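You operate a simulated robot arm through the tools that you are given. There is no shell and no other tool. Be economical: measure what you need, move in short steps, check, and stop when the job is done.

The job below is to be done with a simulated robot arm. You get a single attempt, and the scene is never put back.

Task
Set both air gaps of the dryer to the ticket and lock them.
Fine: free the lock lever, turn the blue and the yellow screw till each display shows the ticket's gap, lever back to locked. Where these are worked on the way, their far stop is far enough and under half their travel is too little: lock lever.

Only the result counts: the job must be done as asked and must still hold three seconds after the hand-in. Knocking over, shifting, dropping, spilling or breaking anything else fails it.

Robot
A 7-joint arm with a two-finger parallel gripper, fixed in place. Base frame: the origin is at the foot of the arm, x ahead of it, y to its left, z up. Readings come in m, rad, newtons and seconds.
With the tool pointing down near the work surface it reaches from about 0.34 to 0.78 m from the base axis. Its first joint turns from -2.897 to 2.897 rad. Payload 3.91 kg.
The tool frame sits at the grasp point between the pads (the TCP): z along the fingers, y along the line on which they close. The tips reach 0.03 m beyond it. Largest opening 0.11 m; finger width 0.02, thickness 0.01; the body of the gripper, 0.048 by 0.112 m, starts 0.055 m behind the TCP.
Orientation is that of the tool frame in the base frame, as [roll, pitch, yaw] about the fixed x, y, z axes, in that order (R = Rz(yaw) Ry(pitch) Rx(roll)). With the fingers straight down and closing along the base's y, the tool's x points along the base's -x, its y along +y and its z along -z.

Tools
- The arm moves only by the tool send_rows. Its argument "rows" is one flat list of numbers, 7 for each row, row after row: the turn, a rotation vector about the tool's x, y, z in rad, then the shift along the tool's x, y, z in m, then the closure in counts, from 0 (fully open) to 255 (shut). In form: [ax, ay, az, x, y, z, gripper, ax, ay, az, x, y, z, gripper, ...]. A call has 1 to 10 rows; each row shifts and turns the commanded pose from where the row before left it, along the tool's axes as they then stand. Each row takes 0.2 s and may step no farther than 0.05 m and 0.15 rad from the row before; otherwise, or with a gripper value out of range, the whole call is refused. Where a pose cannot be reached the arm comes as near as it can. A force on the tool above 90 N (or 10 N above the force at the start of the call, whichever is more), or a blocked arm, ends the call early, and 0.2 s more pass. Each finger travels about 0.153 m/s and halts on what it meets, pressing with about 28 N; the grip force reading is that of the motor and also rises with nothing between the fingers. The clock runs only during rows and for 0.2 s after the last one: add rows that do not move to give the fingers time. The reply holds the time, the measured pose of the TCP, the force on the tool along the base axes, the opening and the grip force, in the units named above and with some noise, with the torque about the TCP (base axes, N m) and any sound that the robot's microphone picked up, and new pictures: "pictures" is both (left out), scene, wrist or none.
- Cameras (640 x 400 px; columns grow to the right, rows downward): "scene" is fixed at [0.2212, -0.6519, 1.3942]; the picture's right is [0.99, 0.11, 0.00], its down [0.03, -0.28, -0.96] and it looks along [-0.11, 0.95, -0.29] (base axes); focal length 350 px, centre (320, 200). "wrist" rides on the gripper at [0.077, 0.007, -0.114] in the tool frame; the picture's right is [-0.09, 1.00, 0.00], its down [-0.80, -0.07, -0.59] and it looks along [-0.59, -0.05, 0.80] (tool axes); focal length 270 px, centre (320, 200). There is no depth. A picture from a camera that has moved, and an enlarged one, comes with that camera's place and axes in the base frame and with its lens.
- slide_trunk(by): slides the trunk up (or, below 0, down) by that many m; the arm rides with it, the base frame stays. It gives what a move gives, with no picture.
- enlarge(camera, box): a new picture of the part [left, top, right, bottom] of that camera's present view, enlarged. No time passes.
- job_done(): hands the job in; it is judged then, once.

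Work in short steps. Places have to be worked out from the pictures, the camera data and where the tool is seen: move nearer, look again, correct. Check each grasp and each placing, and mend what went wrong. You have 120 turns and 200 pictures in all, those below and enlarged ones among them. Open the gripper and draw the arm clear of the work before you hand the job in, unless the task says otherwise; then end with one line.

The tools are called after "Request:" by a JSON object that holds its "method" and its "body". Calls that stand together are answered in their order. send_rows: Moves the arm, as the interface text tells. Its arguments: {"type":"object","properties":{"rows":{"type":"array","items":{"type":"number"}},"pictures":{"type":"string","enum":["both","scene","wrist","none"]}},"required":["rows"]} The other tools are called the same way: slide_trunk (by) slides the trunk up or down; enlarge (camera, box) takes an enlarged picture of a part of a camera's view; job_done () hands the job in.

At the start:

```text
time_s: 0.0
eef_pos: [0.3424, 0.1887, 1.1397]
tcp_rot: [3.141, -0.002, 3.141]
ft_force: [-0.7, -0.1, 0.3]
torque: [-0.01, 0.0, 0.04]
width: 0.1101
grip_force: 0.1
trunk travel left (down, up): [-0.575, 0.035]
```

scene: 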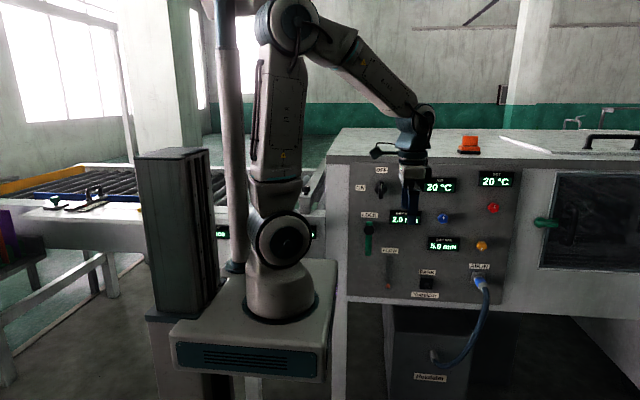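
wrist: 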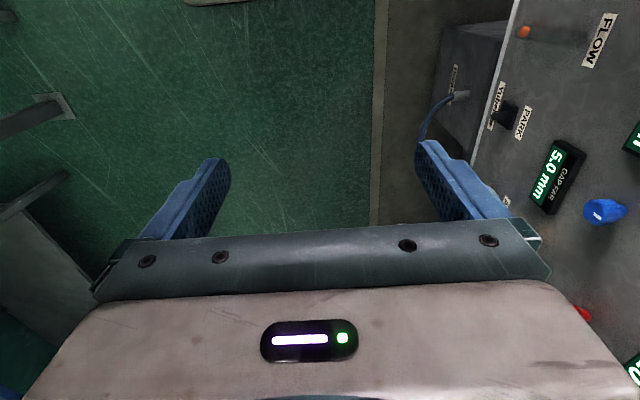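

I start by enlarging the panel and looking for the ticket.

Request:
{"method": "enlarge", "body": {"camera": "scene", "box": [340, 150, 530, 310]}}

Request:
{"method": "enlarge", "body": {"camera": "scene", "box": [0, 120, 340, 330]}}

Request:
{"method": "enlarge", "body": {"camera": "wrist", "box": [420, 0, 640, 400]}}

```text
2.50 times, centred on (435, 230) of scene
camera zoom: at [0.2212, -0.6519, 1.3942], right [0.99, 0.11, 0.0], down [0.03, -0.28, -0.96], along [-0.11, 0.95, -0.29], focal length 875 px, centre (32, 125)
```

zoom: 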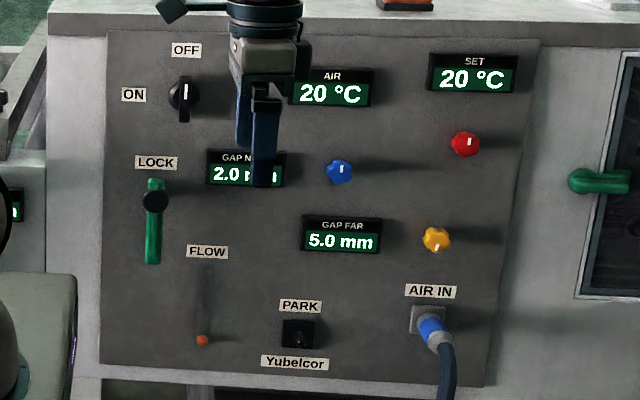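

```text
1.88 times, centred on (170, 225) of scene
camera zoom: at [0.2212, -0.6519, 1.3942], right [0.99, 0.11, 0.0], down [0.03, -0.28, -0.96], along [-0.11, 0.95, -0.29], focal length 659 px, centre (602, 153)
```

zoom: 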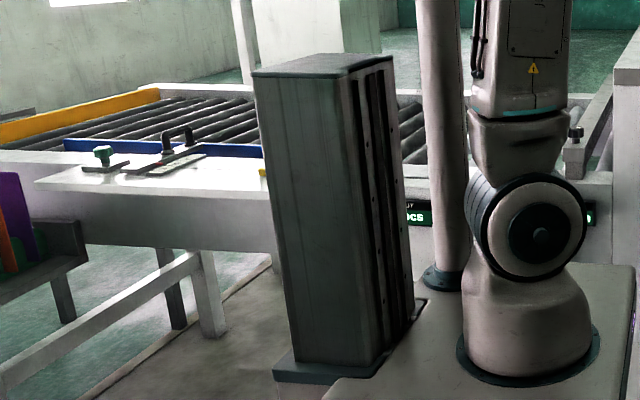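

```text
1.00 times, centred on (530, 200) of wrist (not enlarged: the box is as wide or as high as the picture)
camera zoom: at [0.2644, 0.1964, 1.2543], right [0.09, 1.0, 0.0], down [0.8, -0.07, 0.59], along [0.59, -0.05, -0.8], focal length 270 px, centre (110, 200)
```

zoom: 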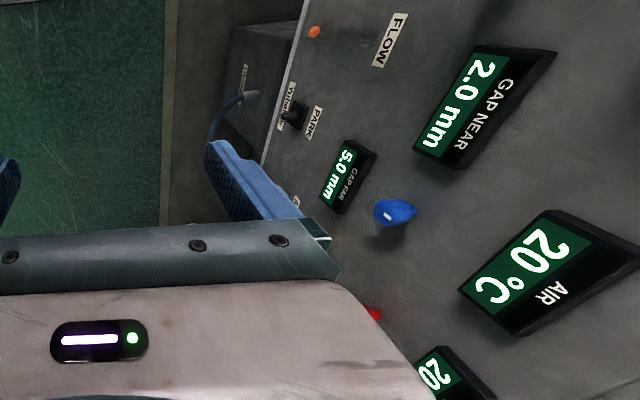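

No ticket seen yet; I look over the other parts of the scene.

Request:
{"method": "enlarge", "body": {"camera": "scene", "box": [420, 70, 640, 210]}}

Request:
{"method": "enlarge", "body": {"camera": "scene", "box": [0, 160, 160, 270]}}

Request:
{"method": "enlarge", "body": {"camera": "scene", "box": [400, 250, 640, 400]}}

```text
2.86 times, centred on (530, 140) of scene
camera zoom: at [0.2212, -0.6519, 1.3942], right [0.99, 0.11, 0.0], down [0.03, -0.28, -0.96], along [-0.11, 0.95, -0.29], focal length 1000 px, centre (-280, 371)
```

zoom: 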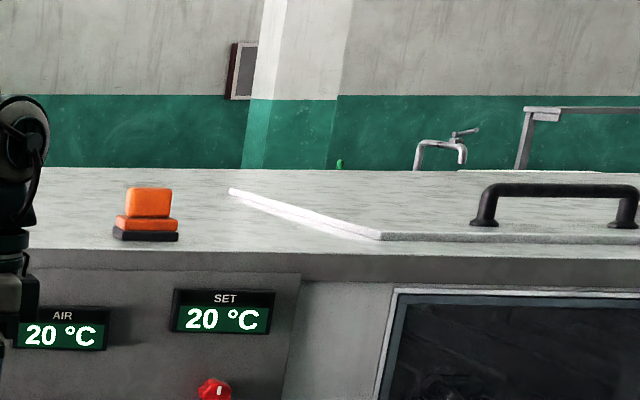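

```text
3.64 times, centred on (80, 215) of scene
camera zoom: at [0.2212, -0.6519, 1.3942], right [0.99, 0.11, 0.0], down [0.03, -0.28, -0.96], along [-0.11, 0.95, -0.29], focal length 1273 px, centre (1193, 146)
```

zoom: 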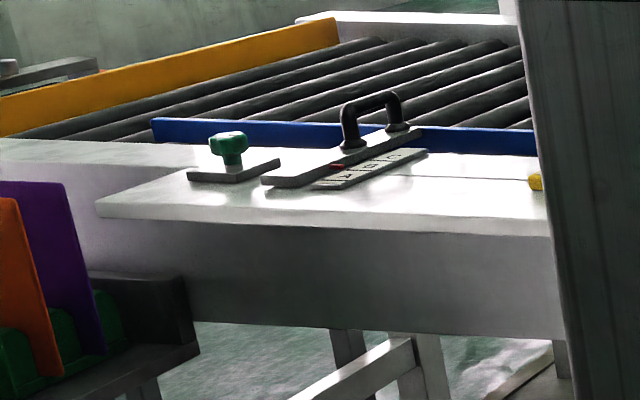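

```text
2.67 times, centred on (520, 325) of scene
camera zoom: at [0.2212, -0.6519, 1.3942], right [0.99, 0.11, 0.0], down [0.03, -0.28, -0.96], along [-0.11, 0.95, -0.29], focal length 934 px, centre (-213, -133)
```

zoom: 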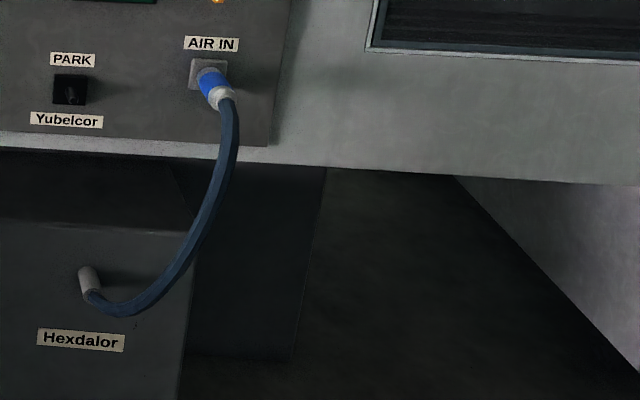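

No ticket visible in the scene view. Blue knob triangulates to about (0.517, 0.551, 0.977), on a panel facing -y. I'll turn the tool to point along +y in two calls and see what the wrist camera shows.

Request:
{"method": "send_rows", "body": {"rows": [-0.15, 0, 0, 0, 0, 0, 0, -0.15, 0, 0, 0, 0, 0, 0, -0.15, 0, 0, 0, 0, 0, 0, -0.15, 0, 0, 0, 0, 0, 0, -0.15, 0, 0, 0, 0, 0, 0], "pictures": "wrist"}}

Request:
{"method": "send_rows", "body": {"rows": [-0.15, 0, 0, 0, 0, 0, 0, -0.15, 0, 0, 0, 0, 0, 0, -0.15, 0, 0, 0, 0, 0, 0, -0.15, 0, 0, 0, 0, 0, 0, -0.15, 0, 0, 0, 0, 0, 0, -0.07, 0, 0, 0, 0, 0, 0], "pictures": "both"}}

```text
time_s: 1.2
eef_pos: [0.3418, 0.1875, 1.1393]
tcp_rot: [2.391, 0.0, 3.14]
ft_force: [0.9, 0.2, 0.0]
torque: [0.02, 0.01, 0.0]
width: 0.1102
grip_force: 0.1
trunk travel left (down, up): [-0.575, 0.035]
camera wrist: at [0.2649, 0.1158, 1.2282], right [0.09, 0.73, 0.68], down [0.8, -0.46, 0.39], along [0.59, 0.51, -0.62], focal length 270 px, centre (320, 200)
```

wrist: 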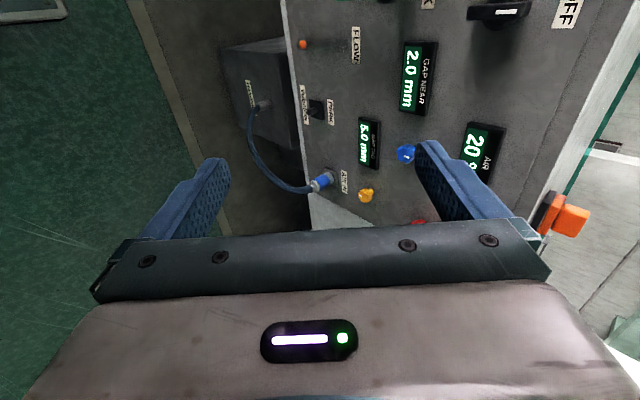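

```text
time_s: 2.6
eef_pos: [0.3432, 0.1876, 1.1408]
tcp_rot: [1.57, 0.0, 3.142]
ft_force: [-0.4, -0.2, -0.6]
torque: [0.0, 0.08, 0.02]
width: 0.1101
grip_force: 0.0
trunk travel left (down, up): [-0.575, 0.035]
camera wrist: at [0.2647, 0.0744, 1.1473], right [0.09, 0.0, 1.0], down [0.8, -0.59, -0.07], along [0.59, 0.8, -0.05], focal length 270 px, centre (320, 200)
```

scene: 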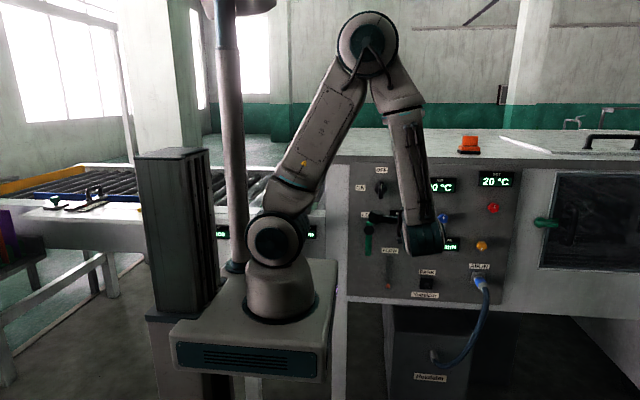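
wrist: 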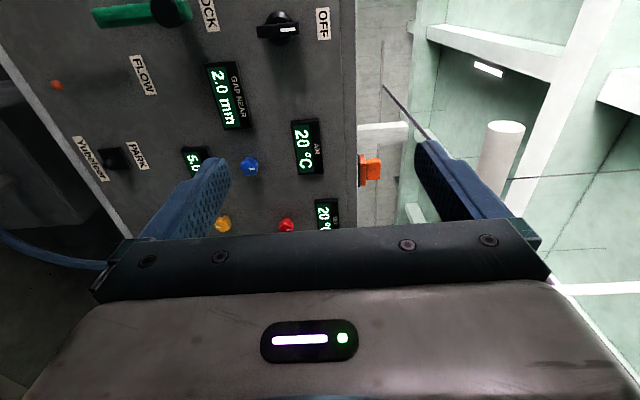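

I can read the panel. Now yaw the tool toward -x to look for the ticket at the left bench and the dryer's side.

Request:
{"method": "send_rows", "body": {"rows": [0, 0.15, 0, 0, 0, 0, 0, 0, 0.15, 0, 0, 0, 0, 0, 0, 0.15, 0, 0, 0, 0, 0, 0, 0.15, 0, 0, 0, 0, 0, 0, 0.15, 0, 0, 0, 0, 0, 0, 0.15, 0, 0, 0, 0, 0], "pictures": "wrist"}}

Request:
{"method": "send_rows", "body": {"rows": [0, 0.15, 0, 0, 0, 0, 0, 0, 0.15, 0, 0, 0, 0, 0, 0, 0.15, 0, 0, 0, 0, 0, 0, 0.15, 0, 0, 0, 0, 0], "pictures": "wrist"}}

```text
time_s: 4.0
eef_pos: [0.3436, 0.1879, 1.1393]
tcp_rot: [1.573, 0.0, -2.239]
ft_force: [0.3, 0.6, -0.4]
torque: [-0.02, 0.04, -0.01]
width: 0.1104
grip_force: 0.1
trunk travel left (down, up): [-0.575, 0.035]
camera wrist: at [0.3843, 0.0579, 1.1471], right [0.05, 0.07, 1.0], down [0.96, 0.26, -0.07], along [-0.26, 0.96, -0.05], focal length 270 px, centre (320, 200)
```

wrist: 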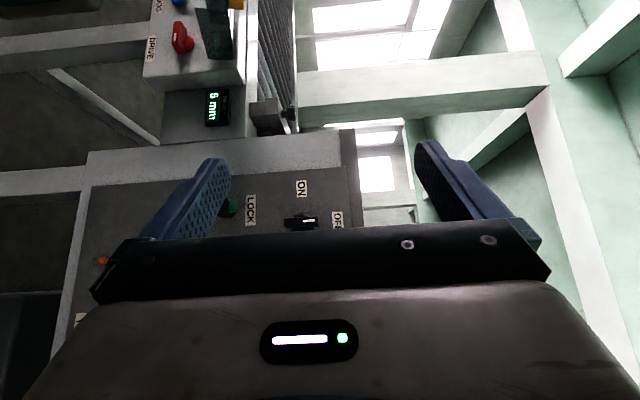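

```text
time_s: 5.0
eef_pos: [0.3437, 0.1876, 1.1393]
tcp_rot: [1.571, -0.002, -1.641]
ft_force: [-0.8, -0.4, -0.4]
torque: [0.01, 0.02, -0.03]
width: 0.1103
grip_force: 0.0
trunk travel left (down, up): [-0.575, 0.035]
camera wrist: at [0.4513, 0.1045, 1.1465], right [0.01, 0.09, 1.0], down [0.65, 0.76, -0.07], along [-0.76, 0.65, -0.05], focal length 270 px, centre (320, 200)
```

wrist: 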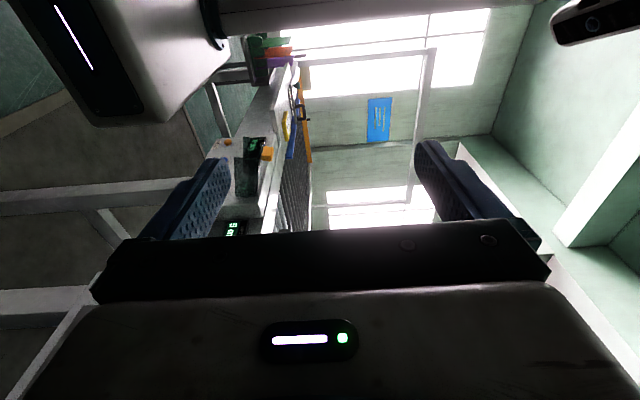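

A blue sign hangs on the left wall; I enlarge that and the bench.

Request:
{"method": "enlarge", "body": {"camera": "wrist", "box": [355, 90, 403, 150]}}

Request:
{"method": "enlarge", "body": {"camera": "wrist", "box": [200, 30, 330, 240]}}

```text
6.67 times, centred on (379, 120) of wrist
camera zoom: at [0.4513, 0.1045, 1.1465], right [0.01, 0.09, 1.0], down [0.65, 0.76, -0.07], along [-0.76, 0.65, -0.05], focal length 1802 px, centre (-73, 733)
```

zoom: 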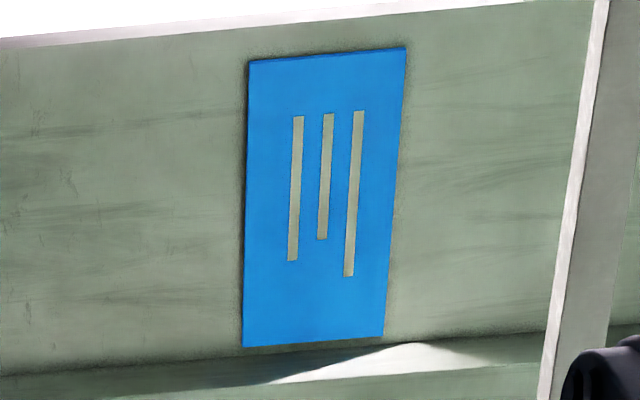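

```text
1.90 times, centred on (265, 135) of wrist
camera zoom: at [0.4513, 0.1045, 1.1465], right [0.01, 0.09, 1.0], down [0.65, 0.76, -0.07], along [-0.76, 0.65, -0.05], focal length 515 px, centre (425, 324)
```

zoom: 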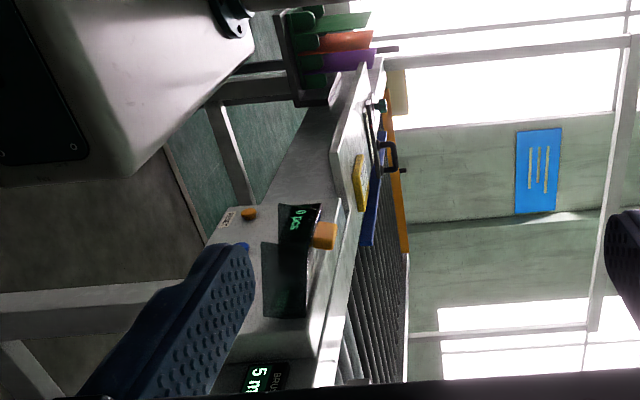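

The blue sign carries no figures. There's a cream sheet near the yellow guide; enlarge it.

Request:
{"method": "enlarge", "body": {"camera": "wrist", "box": [285, 50, 325, 75]}}

Request:
{"method": "enlarge", "body": {"camera": "wrist", "box": [270, 60, 320, 160]}}

```text
16.00 times, centred on (305, 62) of wrist
camera zoom: at [0.4513, 0.1045, 1.1465], right [0.01, 0.09, 1.0], down [0.65, 0.76, -0.07], along [-0.76, 0.65, -0.05], focal length 4325 px, centre (560, 2400)
```

zoom: 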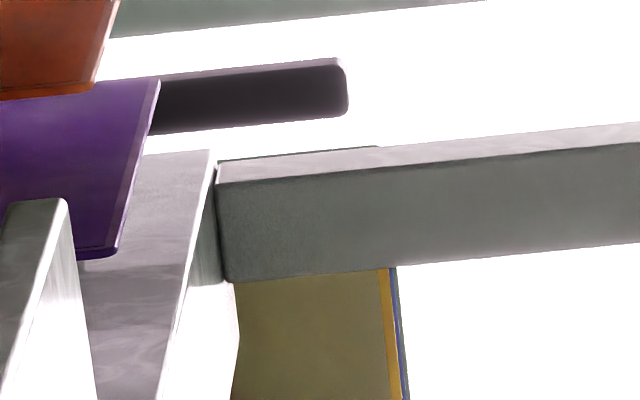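

```text
4.00 times, centred on (295, 110) of wrist
camera zoom: at [0.4513, 0.1045, 1.1465], right [0.01, 0.09, 1.0], down [0.65, 0.76, -0.07], along [-0.76, 0.65, -0.05], focal length 1081 px, centre (420, 560)
```

zoom: 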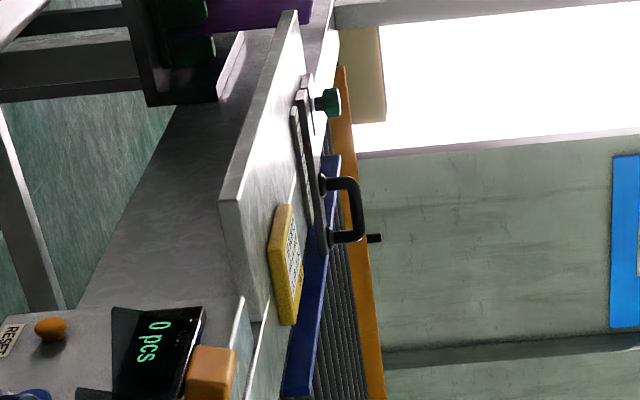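

A yellow pad with printing lies on the bench board: likely the ticket, near (-0.66, 0.61, 0.95). Zoom strongly.

Request:
{"method": "enlarge", "body": {"camera": "wrist", "box": [280, 108, 296, 144]}}

```text
11.11 times, centred on (288, 126) of wrist
camera zoom: at [0.4513, 0.1045, 1.1465], right [0.01, 0.09, 1.0], down [0.65, 0.76, -0.07], along [-0.76, 0.65, -0.05], focal length 3003 px, centre (676, 1022)
```

zoom: 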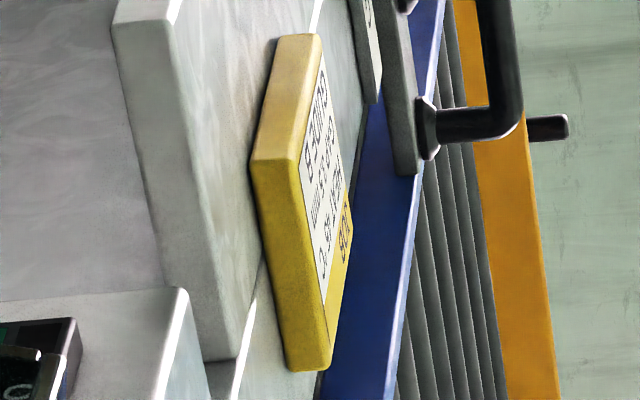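

Text is too grazing; I raise the camera 0.3 m and zoom again.

Request:
{"method": "send_rows", "body": {"rows": [0, 0, 0, 0, 0.05, 0, 0, 0, 0, 0, 0, 0.05, 0, 0, 0, 0, 0, 0, 0.05, 0, 0, 0, 0, 0, 0, 0.05, 0, 0, 0, 0, 0, 0, 0.05, 0, 0, 0, 0, 0, 0, 0.05, 0, 0], "pictures": "both"}}

```text
time_s: 6.4
eef_pos: [0.3439, 0.1883, 1.4417]
tcp_rot: [1.572, -0.003, -1.643]
ft_force: [0.0, 0.4, -0.4]
torque: [0.0, 0.01, 0.02]
width: 0.1099
grip_force: 0.0
trunk travel left (down, up): [-0.575, 0.035]
camera wrist: at [0.4523, 0.1043, 1.4488], right [0.01, 0.09, 1.0], down [0.65, 0.76, -0.07], along [-0.76, 0.65, -0.05], focal length 270 px, centre (320, 200)
```

scene: 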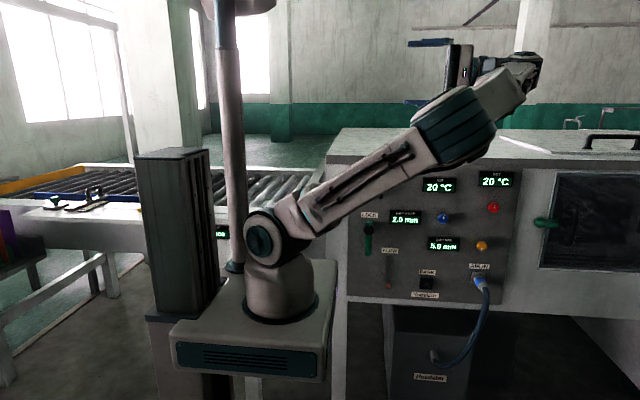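
wrist: 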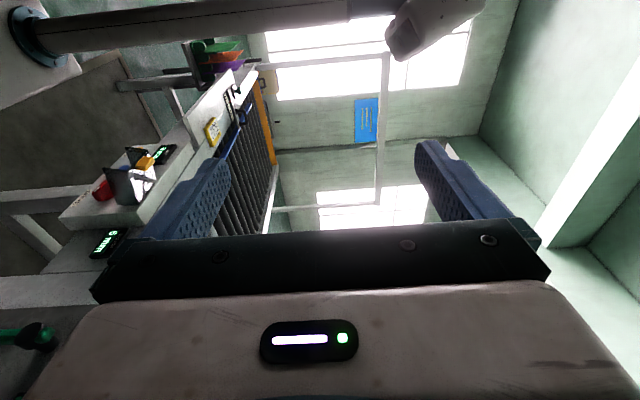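

Arm folded oddly but fine; the pad is at about (212,130) now.

Request:
{"method": "enlarge", "body": {"camera": "wrist", "box": [200, 114, 226, 148]}}

```text
11.76 times, centred on (213, 131) of wrist
camera zoom: at [0.4523, 0.1043, 1.4488], right [0.01, 0.09, 1.0], down [0.65, 0.76, -0.07], along [-0.76, 0.65, -0.05], focal length 3180 px, centre (1579, 1012)
```

zoom: 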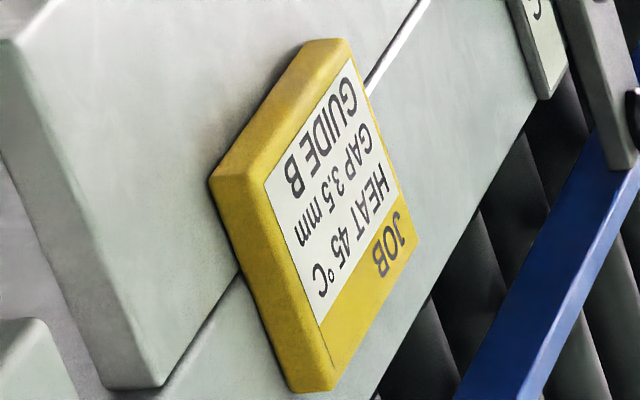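

Request:
{"method": "enlarge", "body": {"camera": "wrist", "box": [209, 120, 219, 140]}}

```text
16.00 times, centred on (214, 130) of wrist
camera zoom: at [0.4523, 0.1043, 1.4488], right [0.01, 0.09, 1.0], down [0.65, 0.76, -0.07], along [-0.76, 0.65, -0.05], focal length 4325 px, centre (2016, 1320)
```

zoom: 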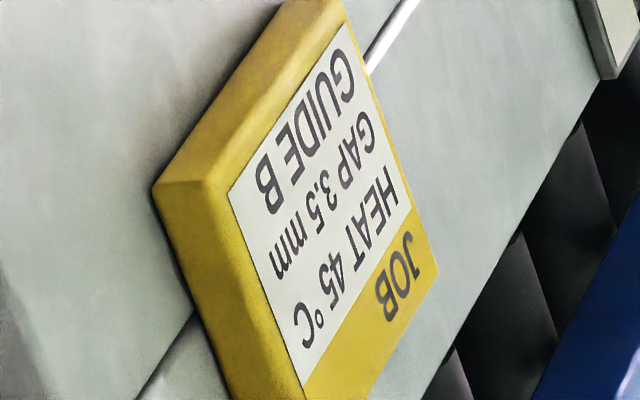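

Ticket: GAP 3.5 mm (both gaps). Now I go back down and yaw back to face the panel and inspect the lever.

Request:
{"method": "send_rows", "body": {"rows": [0, 0, 0, 0, -0.05, 0, 0, 0, 0, 0, 0, -0.05, 0, 0, 0, 0, 0, 0, -0.05, 0, 0, 0, 0, 0, 0, -0.05, 0, 0, 0, 0, 0, 0, -0.05, 0, 0, 0, 0, 0, 0, -0.05, 0, 0], "pictures": "none"}}

Request:
{"method": "send_rows", "body": {"rows": [0, -0.15, 0, 0, 0, 0, 0, 0, -0.15, 0, 0, 0, 0, 0, 0, -0.15, 0, 0, 0, 0, 0, 0, -0.15, 0, 0, 0, 0, 0, 0, -0.15, 0, 0, 0, 0, 0, 0, -0.15, 0, 0, 0, 0, 0, 0, -0.15, 0, 0, 0, 0, 0, 0, -0.15, 0, 0, 0, 0, 0, 0, -0.15, 0, 0, 0, 0, 0, 0, -0.15, 0, 0, 0, 0, 0], "pictures": "both"}}

```text
time_s: 7.8
eef_pos: [0.3405, 0.1882, 1.1405]
tcp_rot: [1.572, -0.002, -1.641]
ft_force: [-0.6, -0.4, -0.5]
torque: [0.01, 0.0, 0.02]
width: 0.1098
grip_force: 0.0
trunk travel left (down, up): [-0.575, 0.035]
```

```text
time_s: 10.0
eef_pos: [0.3427, 0.1887, 1.1398]
tcp_rot: [1.572, 0.0, -3.141]
ft_force: [-0.2, -0.7, -0.6]
torque: [-0.02, 0.01, 0.05]
width: 0.1097
grip_force: 0.0
trunk travel left (down, up): [-0.575, 0.035]
camera wrist: at [0.2641, 0.0755, 1.1467], right [0.09, 0.0, 1.0], down [0.8, -0.6, -0.07], along [0.59, 0.8, -0.05], focal length 270 px, centre (320, 200)
```

scene: 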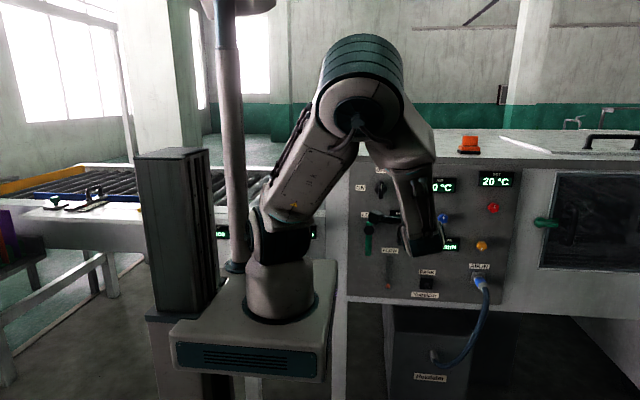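
wrist: 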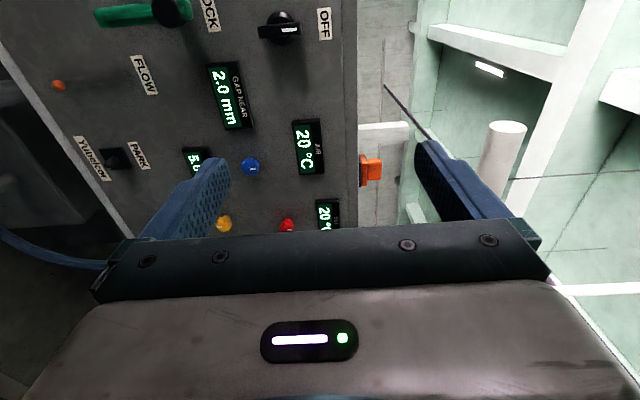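

Request:
{"method": "enlarge", "body": {"camera": "wrist", "box": [60, 0, 280, 140]}}

Request:
{"method": "enlarge", "body": {"camera": "scene", "box": [345, 195, 405, 300]}}

```text
2.86 times, centred on (170, 70) of wrist
camera zoom: at [0.2641, 0.0755, 1.1467], right [0.09, 0.0, 1.0], down [0.8, -0.6, -0.07], along [0.59, 0.8, -0.05], focal length 772 px, centre (749, 571)
```

zoom: 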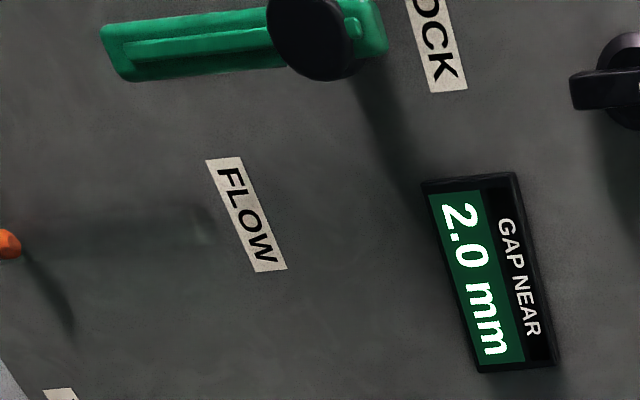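

```text
3.81 times, centred on (375, 248) of scene
camera zoom: at [0.2212, -0.6519, 1.3942], right [0.99, 0.11, 0.0], down [0.03, -0.28, -0.96], along [-0.11, 0.95, -0.29], focal length 1334 px, centre (110, 19)
```

zoom: 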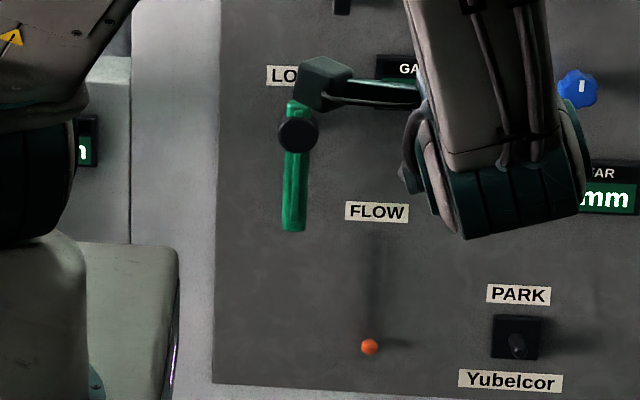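

The lock "lever" looks like a black knob in a green slotted track, at top (LOCK). I roll the tool so the camera sits above and the fingers close horizontally, then approach for a better view.

Request:
{"method": "send_rows", "body": {"rows": [0, 0, 0.15, 0, 0, 0, 0, 0, 0, 0.15, 0, 0, 0, 0, 0, 0, 0.15, 0, 0, 0, 0, 0, 0, 0.15, 0, 0, 0, 0, 0, 0, 0.15, 0, 0, 0, 0, 0, 0, 0.15, 0, 0, 0, 0, 0, 0, 0.15, 0, 0, 0, 0, 0, 0, 0.15, 0, 0, 0, 0, 0, 0, 0.15, 0, 0, 0, 0, 0, 0, 0.15, 0, 0, 0, 0], "pictures": "none"}}

Request:
{"method": "send_rows", "body": {"rows": [0, 0, 0.071, 0, -0.04, 0, 0, 0, 0, 0, -0.035, -0.033, 0, 0, 0, 0, 0, -0.035, 0, 0.04, 0, 0, 0, 0, -0.035, 0, 0.04, 0], "pictures": "both"}}

```text
time_s: 12.2
eef_pos: [0.3429, 0.1885, 1.1393]
tcp_rot: [1.591, -1.5, 3.122]
ft_force: [0.0, -0.1, 0.2]
torque: [-0.01, -0.02, -0.02]
width: 0.1098
grip_force: 0.0
trunk travel left (down, up): [-0.575, 0.035]
```

```text
refused: row 3 steps farther than a row can; nothing moved
```

The second call was refused for step size; resend smaller steps.

Request:
{"method": "send_rows", "body": {"rows": [0, 0, 0.071, 0, -0.04, 0, 0, 0, 0, 0, -0.035, -0.033, 0, 0, 0, 0, 0, -0.035, 0, 0.03, 0, 0, 0, 0, -0.035, 0, 0.03, 0], "pictures": "both"}}

```text
time_s: 13.2
eef_pos: [0.3411, 0.2446, 1.0296]
tcp_rot: [-3.075, -1.568, 1.506]
ft_force: [0.1, -0.1, -0.2]
torque: [-0.01, 0.0, -0.02]
width: 0.11
grip_force: 0.1
out of reach, approached as far as the arm can: row 1, 2
trunk travel left (down, up): [-0.575, 0.035]
camera wrist: at [0.3472, 0.1314, 1.1071], right [1.0, 0.0, -0.09], down [-0.07, -0.6, -0.8], along [-0.05, 0.8, -0.59], focal length 270 px, centre (320, 200)
```

scene: 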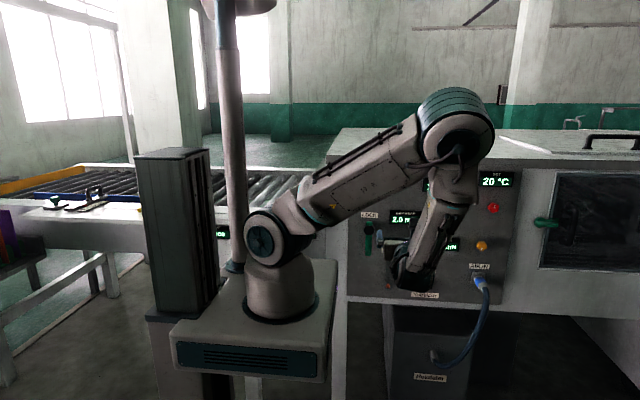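
wrist: 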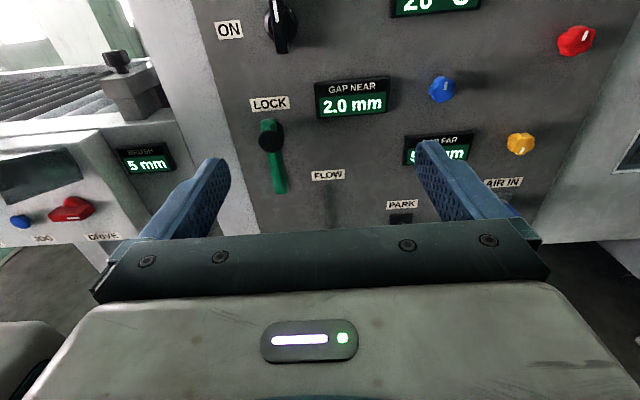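

Request:
{"method": "enlarge", "body": {"camera": "wrist", "box": [220, 80, 350, 220]}}

```text
2.86 times, centred on (285, 150) of wrist
camera zoom: at [0.3472, 0.1314, 1.1071], right [1.0, 0.0, -0.09], down [-0.07, -0.6, -0.8], along [-0.05, 0.8, -0.59], focal length 772 px, centre (420, 343)
```

zoom: 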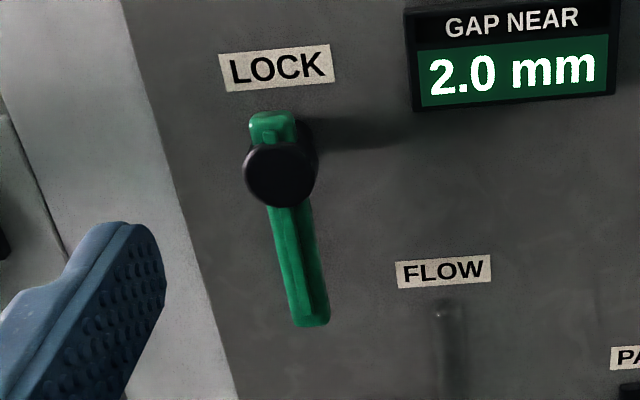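

It may be a pivoting lever or a slider; I move nearer and lower for a sharper look.

Request:
{"method": "send_rows", "body": {"rows": [0, 0, 0, -0.03, -0.01, 0.035, 0, 0, 0, 0, -0.03, -0.01, 0.035, 0, 0, 0, 0, -0.03, -0.01, 0.035, 0], "pictures": "wrist"}}

Request:
{"method": "enlarge", "body": {"camera": "wrist", "box": [180, 20, 360, 200]}}

```text
time_s: 14.0
eef_pos: [0.3108, 0.3488, 0.9389]
tcp_rot: [2.764, -1.569, 1.95]
ft_force: [0.0, 0.3, -0.3]
torque: [0.03, 0.02, -0.02]
width: 0.11
grip_force: 0.1
trunk travel left (down, up): [-0.575, 0.035]
camera wrist: at [0.3164, 0.2354, 1.0167], right [1.0, 0.0, -0.09], down [-0.07, -0.6, -0.8], along [-0.05, 0.8, -0.59], focal length 270 px, centre (320, 200)
```

wrist: 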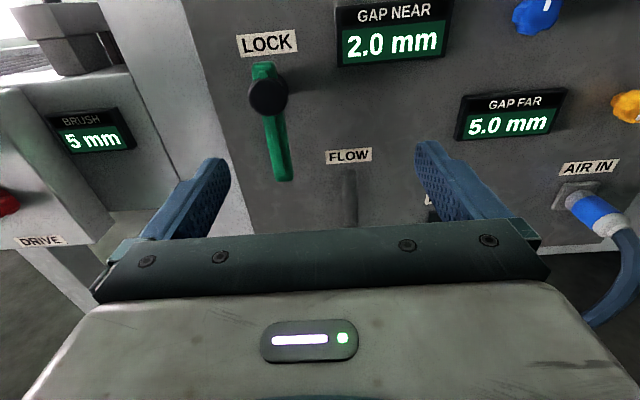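

```text
2.22 times, centred on (270, 110) of wrist
camera zoom: at [0.3164, 0.2354, 1.0167], right [1.0, 0.0, -0.09], down [-0.07, -0.6, -0.8], along [-0.05, 0.8, -0.59], focal length 601 px, centre (431, 400)
```

zoom: 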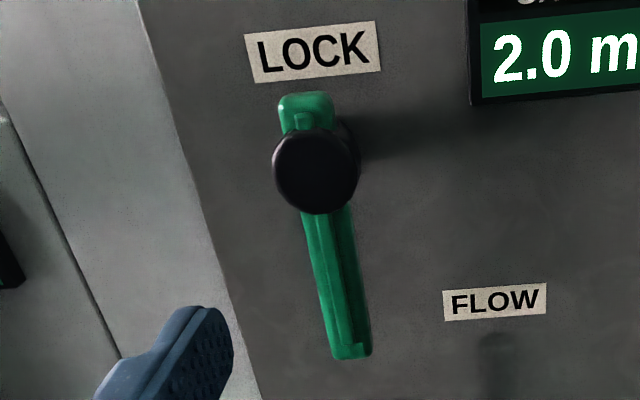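

Two wrist views put the black knob head at about (0.263, 0.49, 0.95), ~4 cm across. I line up in front of it with open fingers.

Request:
{"method": "send_rows", "body": {"rows": [0, 0, 0, 0.005, -0.024, 0.02, 0, 0, 0, 0, 0.005, -0.024, 0.02, 0, 0, 0, 0, 0, 0, 0.03, 0], "pictures": "both"}}

Request:
{"method": "enlarge", "body": {"camera": "wrist", "box": [150, 0, 490, 240]}}

```text
time_s: 14.8
eef_pos: [0.2623, 0.4166, 0.9481]
tcp_rot: [-3.099, -1.57, 1.53]
ft_force: [0.3, 0.9, 0.3]
torque: [0.0, 0.04, 0.02]
width: 0.1099
grip_force: 0.1
trunk travel left (down, up): [-0.575, 0.035]
camera wrist: at [0.2682, 0.3039, 1.0264], right [1.0, 0.0, -0.09], down [-0.07, -0.6, -0.8], along [-0.05, 0.8, -0.59], focal length 270 px, centre (320, 200)
```

scene: 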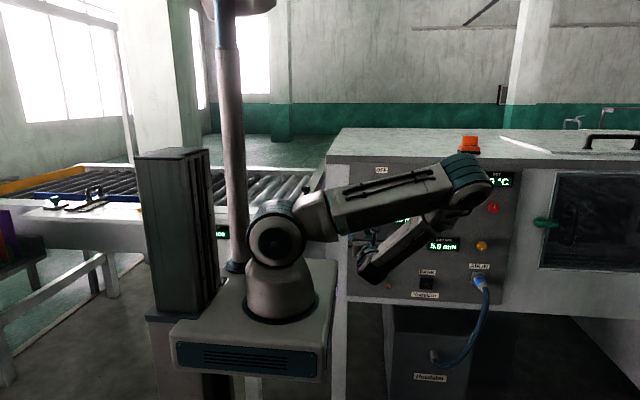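
wrist: 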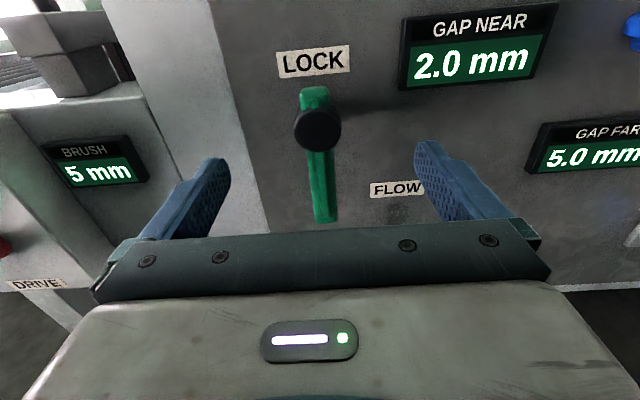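

```text
1.67 times, centred on (320, 120) of wrist
camera zoom: at [0.2682, 0.3039, 1.0264], right [1.0, 0.0, -0.09], down [-0.07, -0.6, -0.8], along [-0.05, 0.8, -0.59], focal length 450 px, centre (320, 333)
```

zoom: 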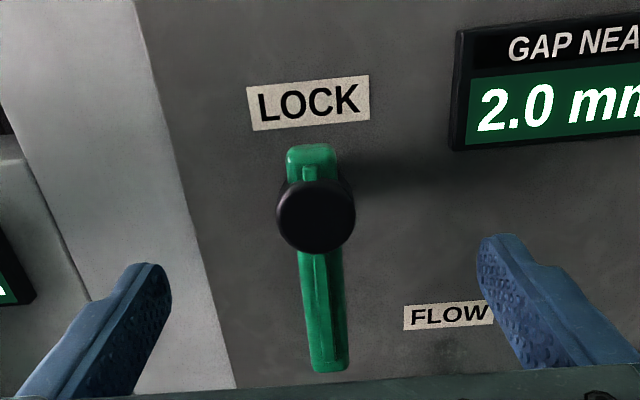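

Knob head is centred on the tool axis, about 0.08 m ahead. I advance 0.058 so the tips pass its rim and then check.

Request:
{"method": "send_rows", "body": {"rows": [0, 0, 0, 0, 0, 0.03, 0, 0, 0, 0, 0, 0, 0.028, 0, 0, 0, 0, 0, 0, 0, 100], "pictures": "wrist"}}

Request:
{"method": "enlarge", "body": {"camera": "wrist", "box": [150, 40, 490, 250]}}

```text
time_s: 15.6
eef_pos: [0.263, 0.4769, 0.9504]
tcp_rot: [2.882, -1.57, 1.834]
ft_force: [0.1, 1.2, 0.8]
torque: [-0.03, 0.04, -0.02]
width: 0.0667
grip_force: 0.2
trunk travel left (down, up): [-0.575, 0.035]
camera wrist: at [0.2697, 0.3626, 1.0266], right [1.0, 0.0, -0.09], down [-0.07, -0.6, -0.8], along [-0.05, 0.8, -0.59], focal length 270 px, centre (320, 200)
```

wrist: 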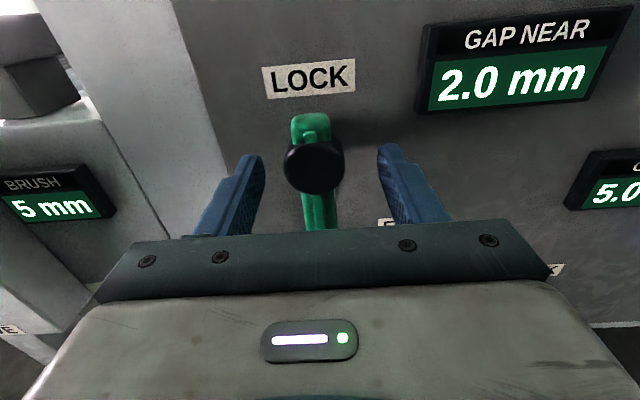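

```text
1.88 times, centred on (320, 145) of wrist
camera zoom: at [0.2697, 0.3626, 1.0266], right [1.0, 0.0, -0.09], down [-0.07, -0.6, -0.8], along [-0.05, 0.8, -0.59], focal length 509 px, centre (320, 304)
```

zoom: 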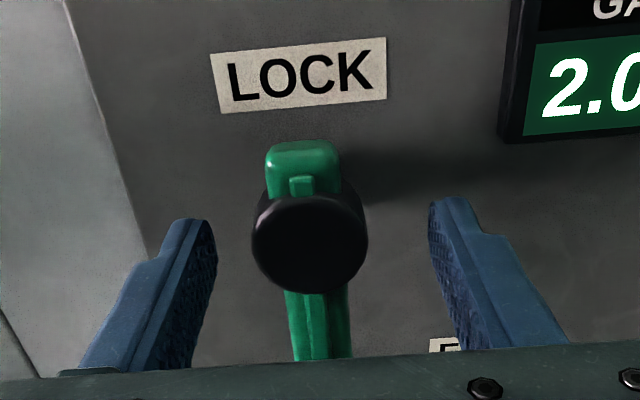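

Fingers flank the knob. I close on it and see the grip.

Request:
{"method": "send_rows", "body": {"rows": [0, 0, 0, 0, 0, 0.008, 160, 0, 0, 0, 0, 0, 0, 255, 0, 0, 0, 0, 0, 0, 255], "pictures": "wrist"}}

```text
time_s: 16.4
eef_pos: [0.2596, 0.4834, 0.9492]
tcp_rot: [-3.103, -1.567, 1.54]
ft_force: [-16.9, -4.1, -5.5]
torque: [0.24, 0.22, 0.61]
width: 0.0248
grip_force: 45.1
trunk travel left (down, up): [-0.575, 0.035]
camera wrist: at [0.2666, 0.3704, 1.0265], right [1.0, 0.0, -0.09], down [-0.07, -0.6, -0.8], along [-0.06, 0.8, -0.59], focal length 270 px, centre (320, 200)
```

wrist: 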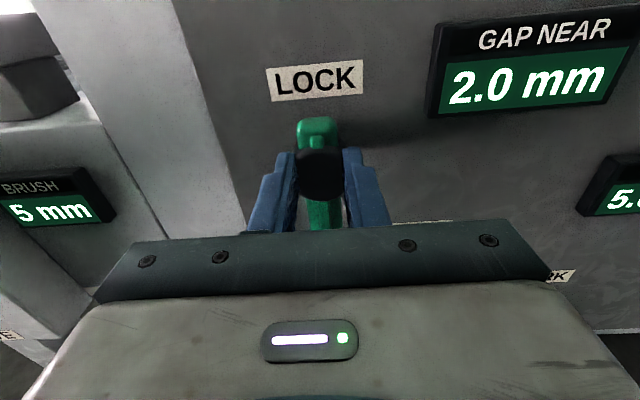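

Gripped (2.5 cm). I test by a small move down, 1 cm, watching the force.

Request:
{"method": "send_rows", "body": {"rows": [0, 0, 0, -0.005, -0.002, 0, 255, 0, 0, 0, -0.005, 0, 0, 255], "pictures": "wrist"}}

```text
time_s: 17.0
eef_pos: [0.2597, 0.4832, 0.946]
tcp_rot: [0.455, -1.556, -2.023]
ft_force: [-10.1, -2.0, 36.5]
torque: [1.03, 0.29, 0.25]
width: 0.0246
grip_force: 44.9
trunk travel left (down, up): [-0.575, 0.035]
camera wrist: at [0.2653, 0.3693, 1.0217], right [1.0, 0.0, -0.08], down [-0.07, -0.58, -0.81], along [-0.05, 0.81, -0.58], focal length 270 px, centre (320, 200)
```

wrist: 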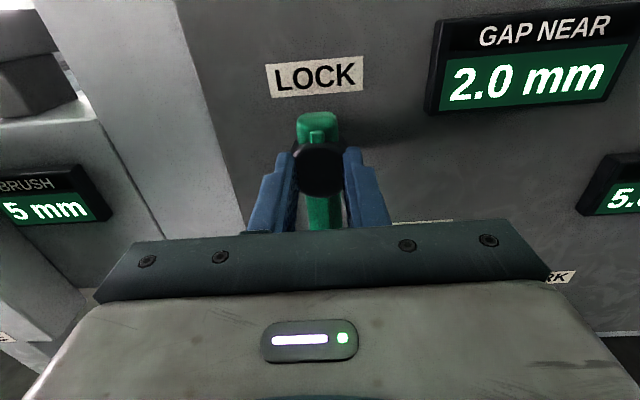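

Down is rigid (36 N), so it's not a simple slide. I undo the move, release and back off to view it from the side.

Request:
{"method": "send_rows", "body": {"rows": [0, 0, 0, 0.01, 0, 0, 255, 0, 0, 0, 0, 0, 0, 80, 0, 0, 0, 0, 0, 0, 0, 0, 0, 0, 0, 0, -0.04, 0, 0, 0, 0, 0, 0, -0.03, 0], "pictures": "none"}}

Request:
{"method": "send_rows", "body": {"rows": [0, 0, 0, -0.045, 0, 0, 0, 0, 0, 0, -0.045, 0, 0, 0], "pictures": "both"}}

Request:
{"method": "enlarge", "body": {"camera": "wrist", "box": [220, 0, 420, 200]}}

```text
time_s: 18.2
eef_pos: [0.2626, 0.4126, 0.9502]
tcp_rot: [2.71, -1.569, 2.001]
ft_force: [-0.2, -0.2, 0.0]
torque: [-0.02, 0.02, -0.01]
width: 0.1098
grip_force: 0.0
trunk travel left (down, up): [-0.575, 0.035]
```

```text
time_s: 18.8
eef_pos: [0.2621, 0.4119, 0.8578]
tcp_rot: [2.766, -1.569, 1.947]
ft_force: [-0.1, 0.2, -0.6]
torque: [-0.01, 0.05, -0.01]
width: 0.1102
grip_force: 0.0
trunk travel left (down, up): [-0.575, 0.035]
camera wrist: at [0.268, 0.2982, 0.9358], right [1.0, 0.0, -0.09], down [-0.07, -0.6, -0.8], along [-0.05, 0.8, -0.59], focal length 270 px, centre (320, 200)
```

scene: 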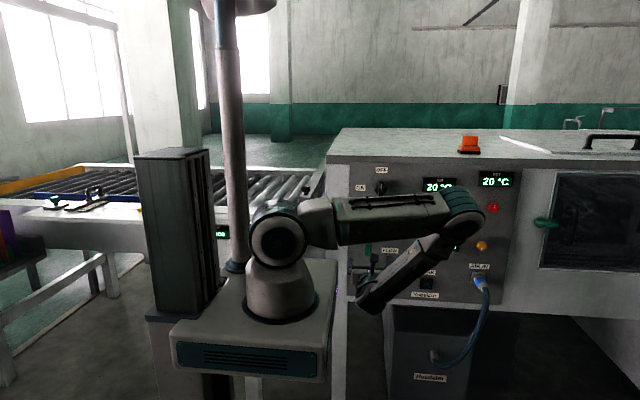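
wrist: 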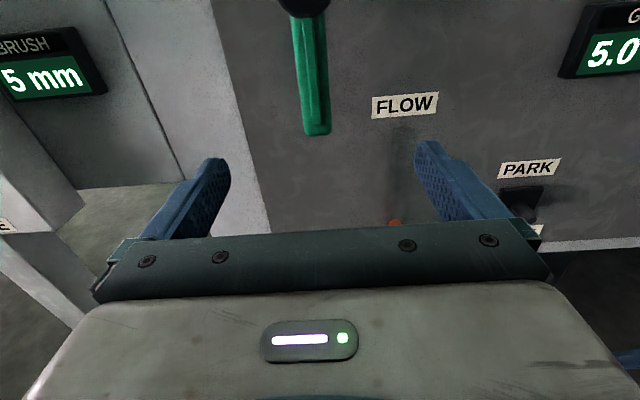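

```text
2.00 times, centred on (320, 100) of wrist
camera zoom: at [0.268, 0.2982, 0.9358], right [1.0, 0.0, -0.09], down [-0.07, -0.6, -0.8], along [-0.05, 0.8, -0.59], focal length 541 px, centre (320, 400)
```

zoom: 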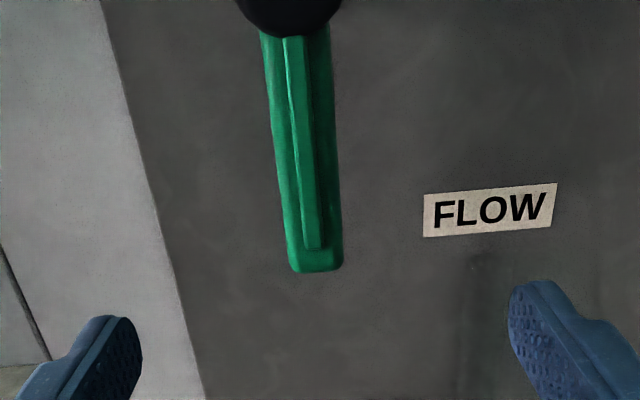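

Estimates put the bar front (~y 0.505) well off the panel (~y 0.553), suggesting a pivoting lever. I take an oblique look from the right to make sure.

Request:
{"method": "send_rows", "body": {"rows": [0.15, 0, 0, 0, 0.03, -0.03, 0, 0.15, 0, 0, 0, 0.045, 0, 0, 0.15, 0, 0, 0, 0.045, 0, 0, 0.15, 0, 0, 0.03, 0.03, 0, 0, 0.15, 0, 0, 0.03, 0.02, 0, 0], "pictures": "wrist"}}

Request:
{"method": "enlarge", "body": {"camera": "wrist", "box": [200, 0, 440, 200]}}

```text
time_s: 20.0
eef_pos: [0.424, 0.4273, 0.918]
tcp_rot: [-2.553, -1.568, 1.733]
ft_force: [-0.3, -0.3, -0.2]
torque: [-0.01, -0.01, -0.03]
width: 0.1101
grip_force: 0.1
trunk travel left (down, up): [-0.575, 0.035]
camera wrist: at [0.5051, 0.3499, 0.9949], right [0.73, 0.68, -0.09], down [0.35, -0.49, -0.8], along [-0.59, 0.55, -0.59], focal length 270 px, centre (320, 200)
```

wrist: 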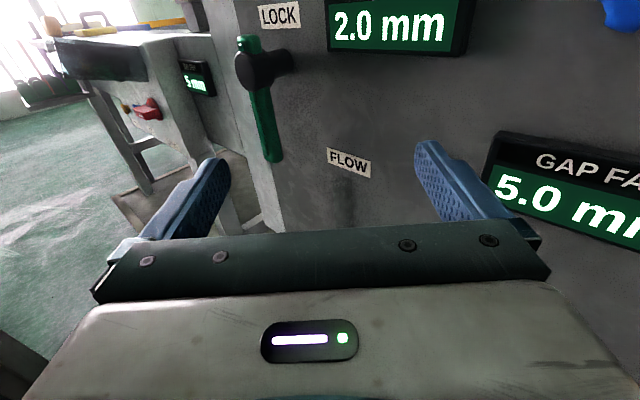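

```text
2.00 times, centred on (320, 100) of wrist
camera zoom: at [0.5051, 0.3499, 0.9949], right [0.73, 0.68, -0.09], down [0.35, -0.49, -0.8], along [-0.59, 0.55, -0.59], focal length 541 px, centre (320, 400)
```

zoom: 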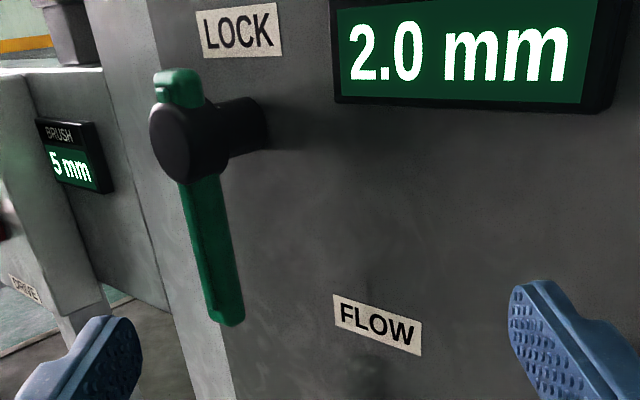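

Now it's clear: a lever bar hanging down from a black hub that pivots about the panel normal. I return to the frontal pose in front of the bar's lower part.

Request:
{"method": "send_rows", "body": {"rows": [-0.15, 0, 0, 0, 0, -0.01, 0, -0.15, 0, 0, 0, 0, 0, 0, -0.15, 0, 0, 0, 0, 0, 0, -0.15, 0, 0, 0, 0, 0, 0, -0.15, 0, 0, 0, 0, 0, 0, 0, 0, 0, -0.015, -0.045, 0, 0, 0, 0, 0, -0.015, -0.045, 0, 0, 0, 0, 0, -0.015, -0.045, 0, 0, 0, 0, 0, -0.008, -0.026, 0, 0], "pictures": "wrist"}}

```text
time_s: 22.0
eef_pos: [0.2669, 0.4223, 0.8659]
tcp_rot: [2.576, -1.569, 2.135]
ft_force: [-0.2, 0.4, 0.1]
torque: [0.0, 0.0, -0.02]
width: 0.1099
grip_force: 0.1
trunk travel left (down, up): [-0.575, 0.035]
camera wrist: at [0.2729, 0.3081, 0.9436], right [1.0, 0.0, -0.09], down [-0.07, -0.6, -0.8], along [-0.05, 0.8, -0.59], focal length 270 px, centre (320, 200)
```

wrist: 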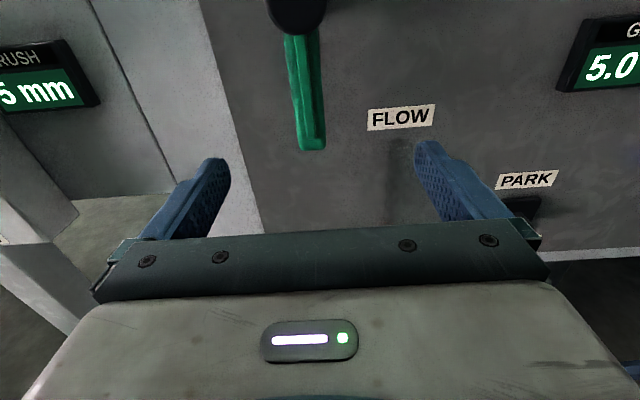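

Advance with slight -x shift, partly closing, and look.

Request:
{"method": "send_rows", "body": {"rows": [0, 0, 0, 0, -0.005, 0.03, 0, 0, 0, 0, 0, 0, 0.034, 60, 0, 0, 0, 0, 0, 0, 140], "pictures": "wrist"}}

```text
time_s: 22.8
eef_pos: [0.2621, 0.4863, 0.8669]
tcp_rot: [-0.115, -1.57, -1.457]
ft_force: [-0.1, 0.3, -0.2]
torque: [-0.03, 0.01, -0.02]
width: 0.0497
grip_force: 0.0
trunk travel left (down, up): [-0.575, 0.035]
camera wrist: at [0.2675, 0.3728, 0.9447], right [1.0, 0.0, -0.09], down [-0.07, -0.6, -0.8], along [-0.05, 0.8, -0.59], focal length 270 px, centre (320, 200)
```

wrist: 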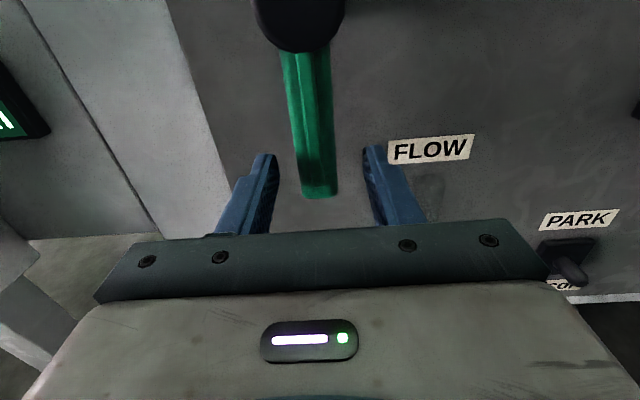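

Bar lies between the fingers. Close on it.

Request:
{"method": "send_rows", "body": {"rows": [0, 0, 0, 0, 0, 0, 190, 0, 0, 0, 0, 0, 0, 255, 0, 0, 0, 0, 0, 0, 255], "pictures": "wrist"}}

```text
time_s: 23.6
eef_pos: [0.2599, 0.4848, 0.8669]
tcp_rot: [2.897, -1.568, 1.817]
ft_force: [-6.6, -1.4, 0.1]
torque: [-0.06, -0.1, 0.23]
width: 0.0229
grip_force: 44.7
trunk travel left (down, up): [-0.575, 0.035]
camera wrist: at [0.2662, 0.3727, 0.9449], right [1.0, 0.0, -0.09], down [-0.07, -0.6, -0.8], along [-0.05, 0.8, -0.59], focal length 270 px, centre (320, 200)
```

wrist: 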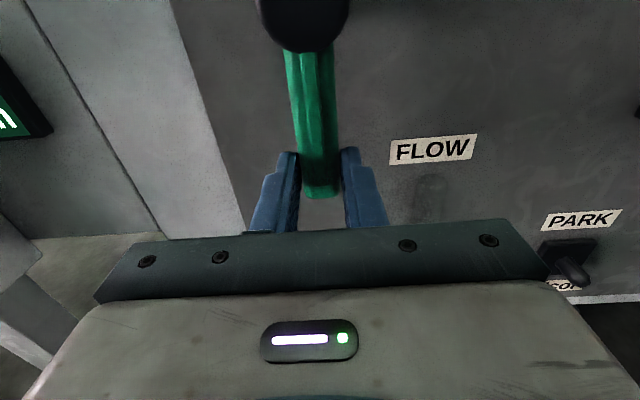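

Gripped squarely. I test rotating about the hub (r ≈ 0.08 m) toward +x by 0.15 rad.

Request:
{"method": "send_rows", "body": {"rows": [0, 0, -0.075, 0.0003, 0.006, 0, 255, 0, 0, -0.075, 0.0003, 0.006, 0, 255], "pictures": "wrist"}}

```text
time_s: 24.2
eef_pos: [0.2614, 0.4867, 0.8701]
tcp_rot: [1.588, -1.423, -3.139]
ft_force: [-53.2, -6.0, -1.2]
torque: [0.76, 1.23, 0.71]
width: 0.026
grip_force: 44.7
trunk travel left (down, up): [-0.575, 0.035]
camera wrist: at [0.2577, 0.3728, 0.9468], right [1.0, 0.02, 0.06], down [0.06, -0.6, -0.8], along [0.02, 0.8, -0.6], focal length 270 px, centre (320, 200)
```

wrist: 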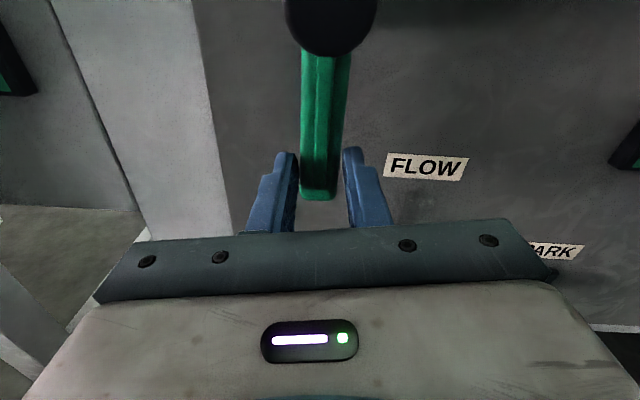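

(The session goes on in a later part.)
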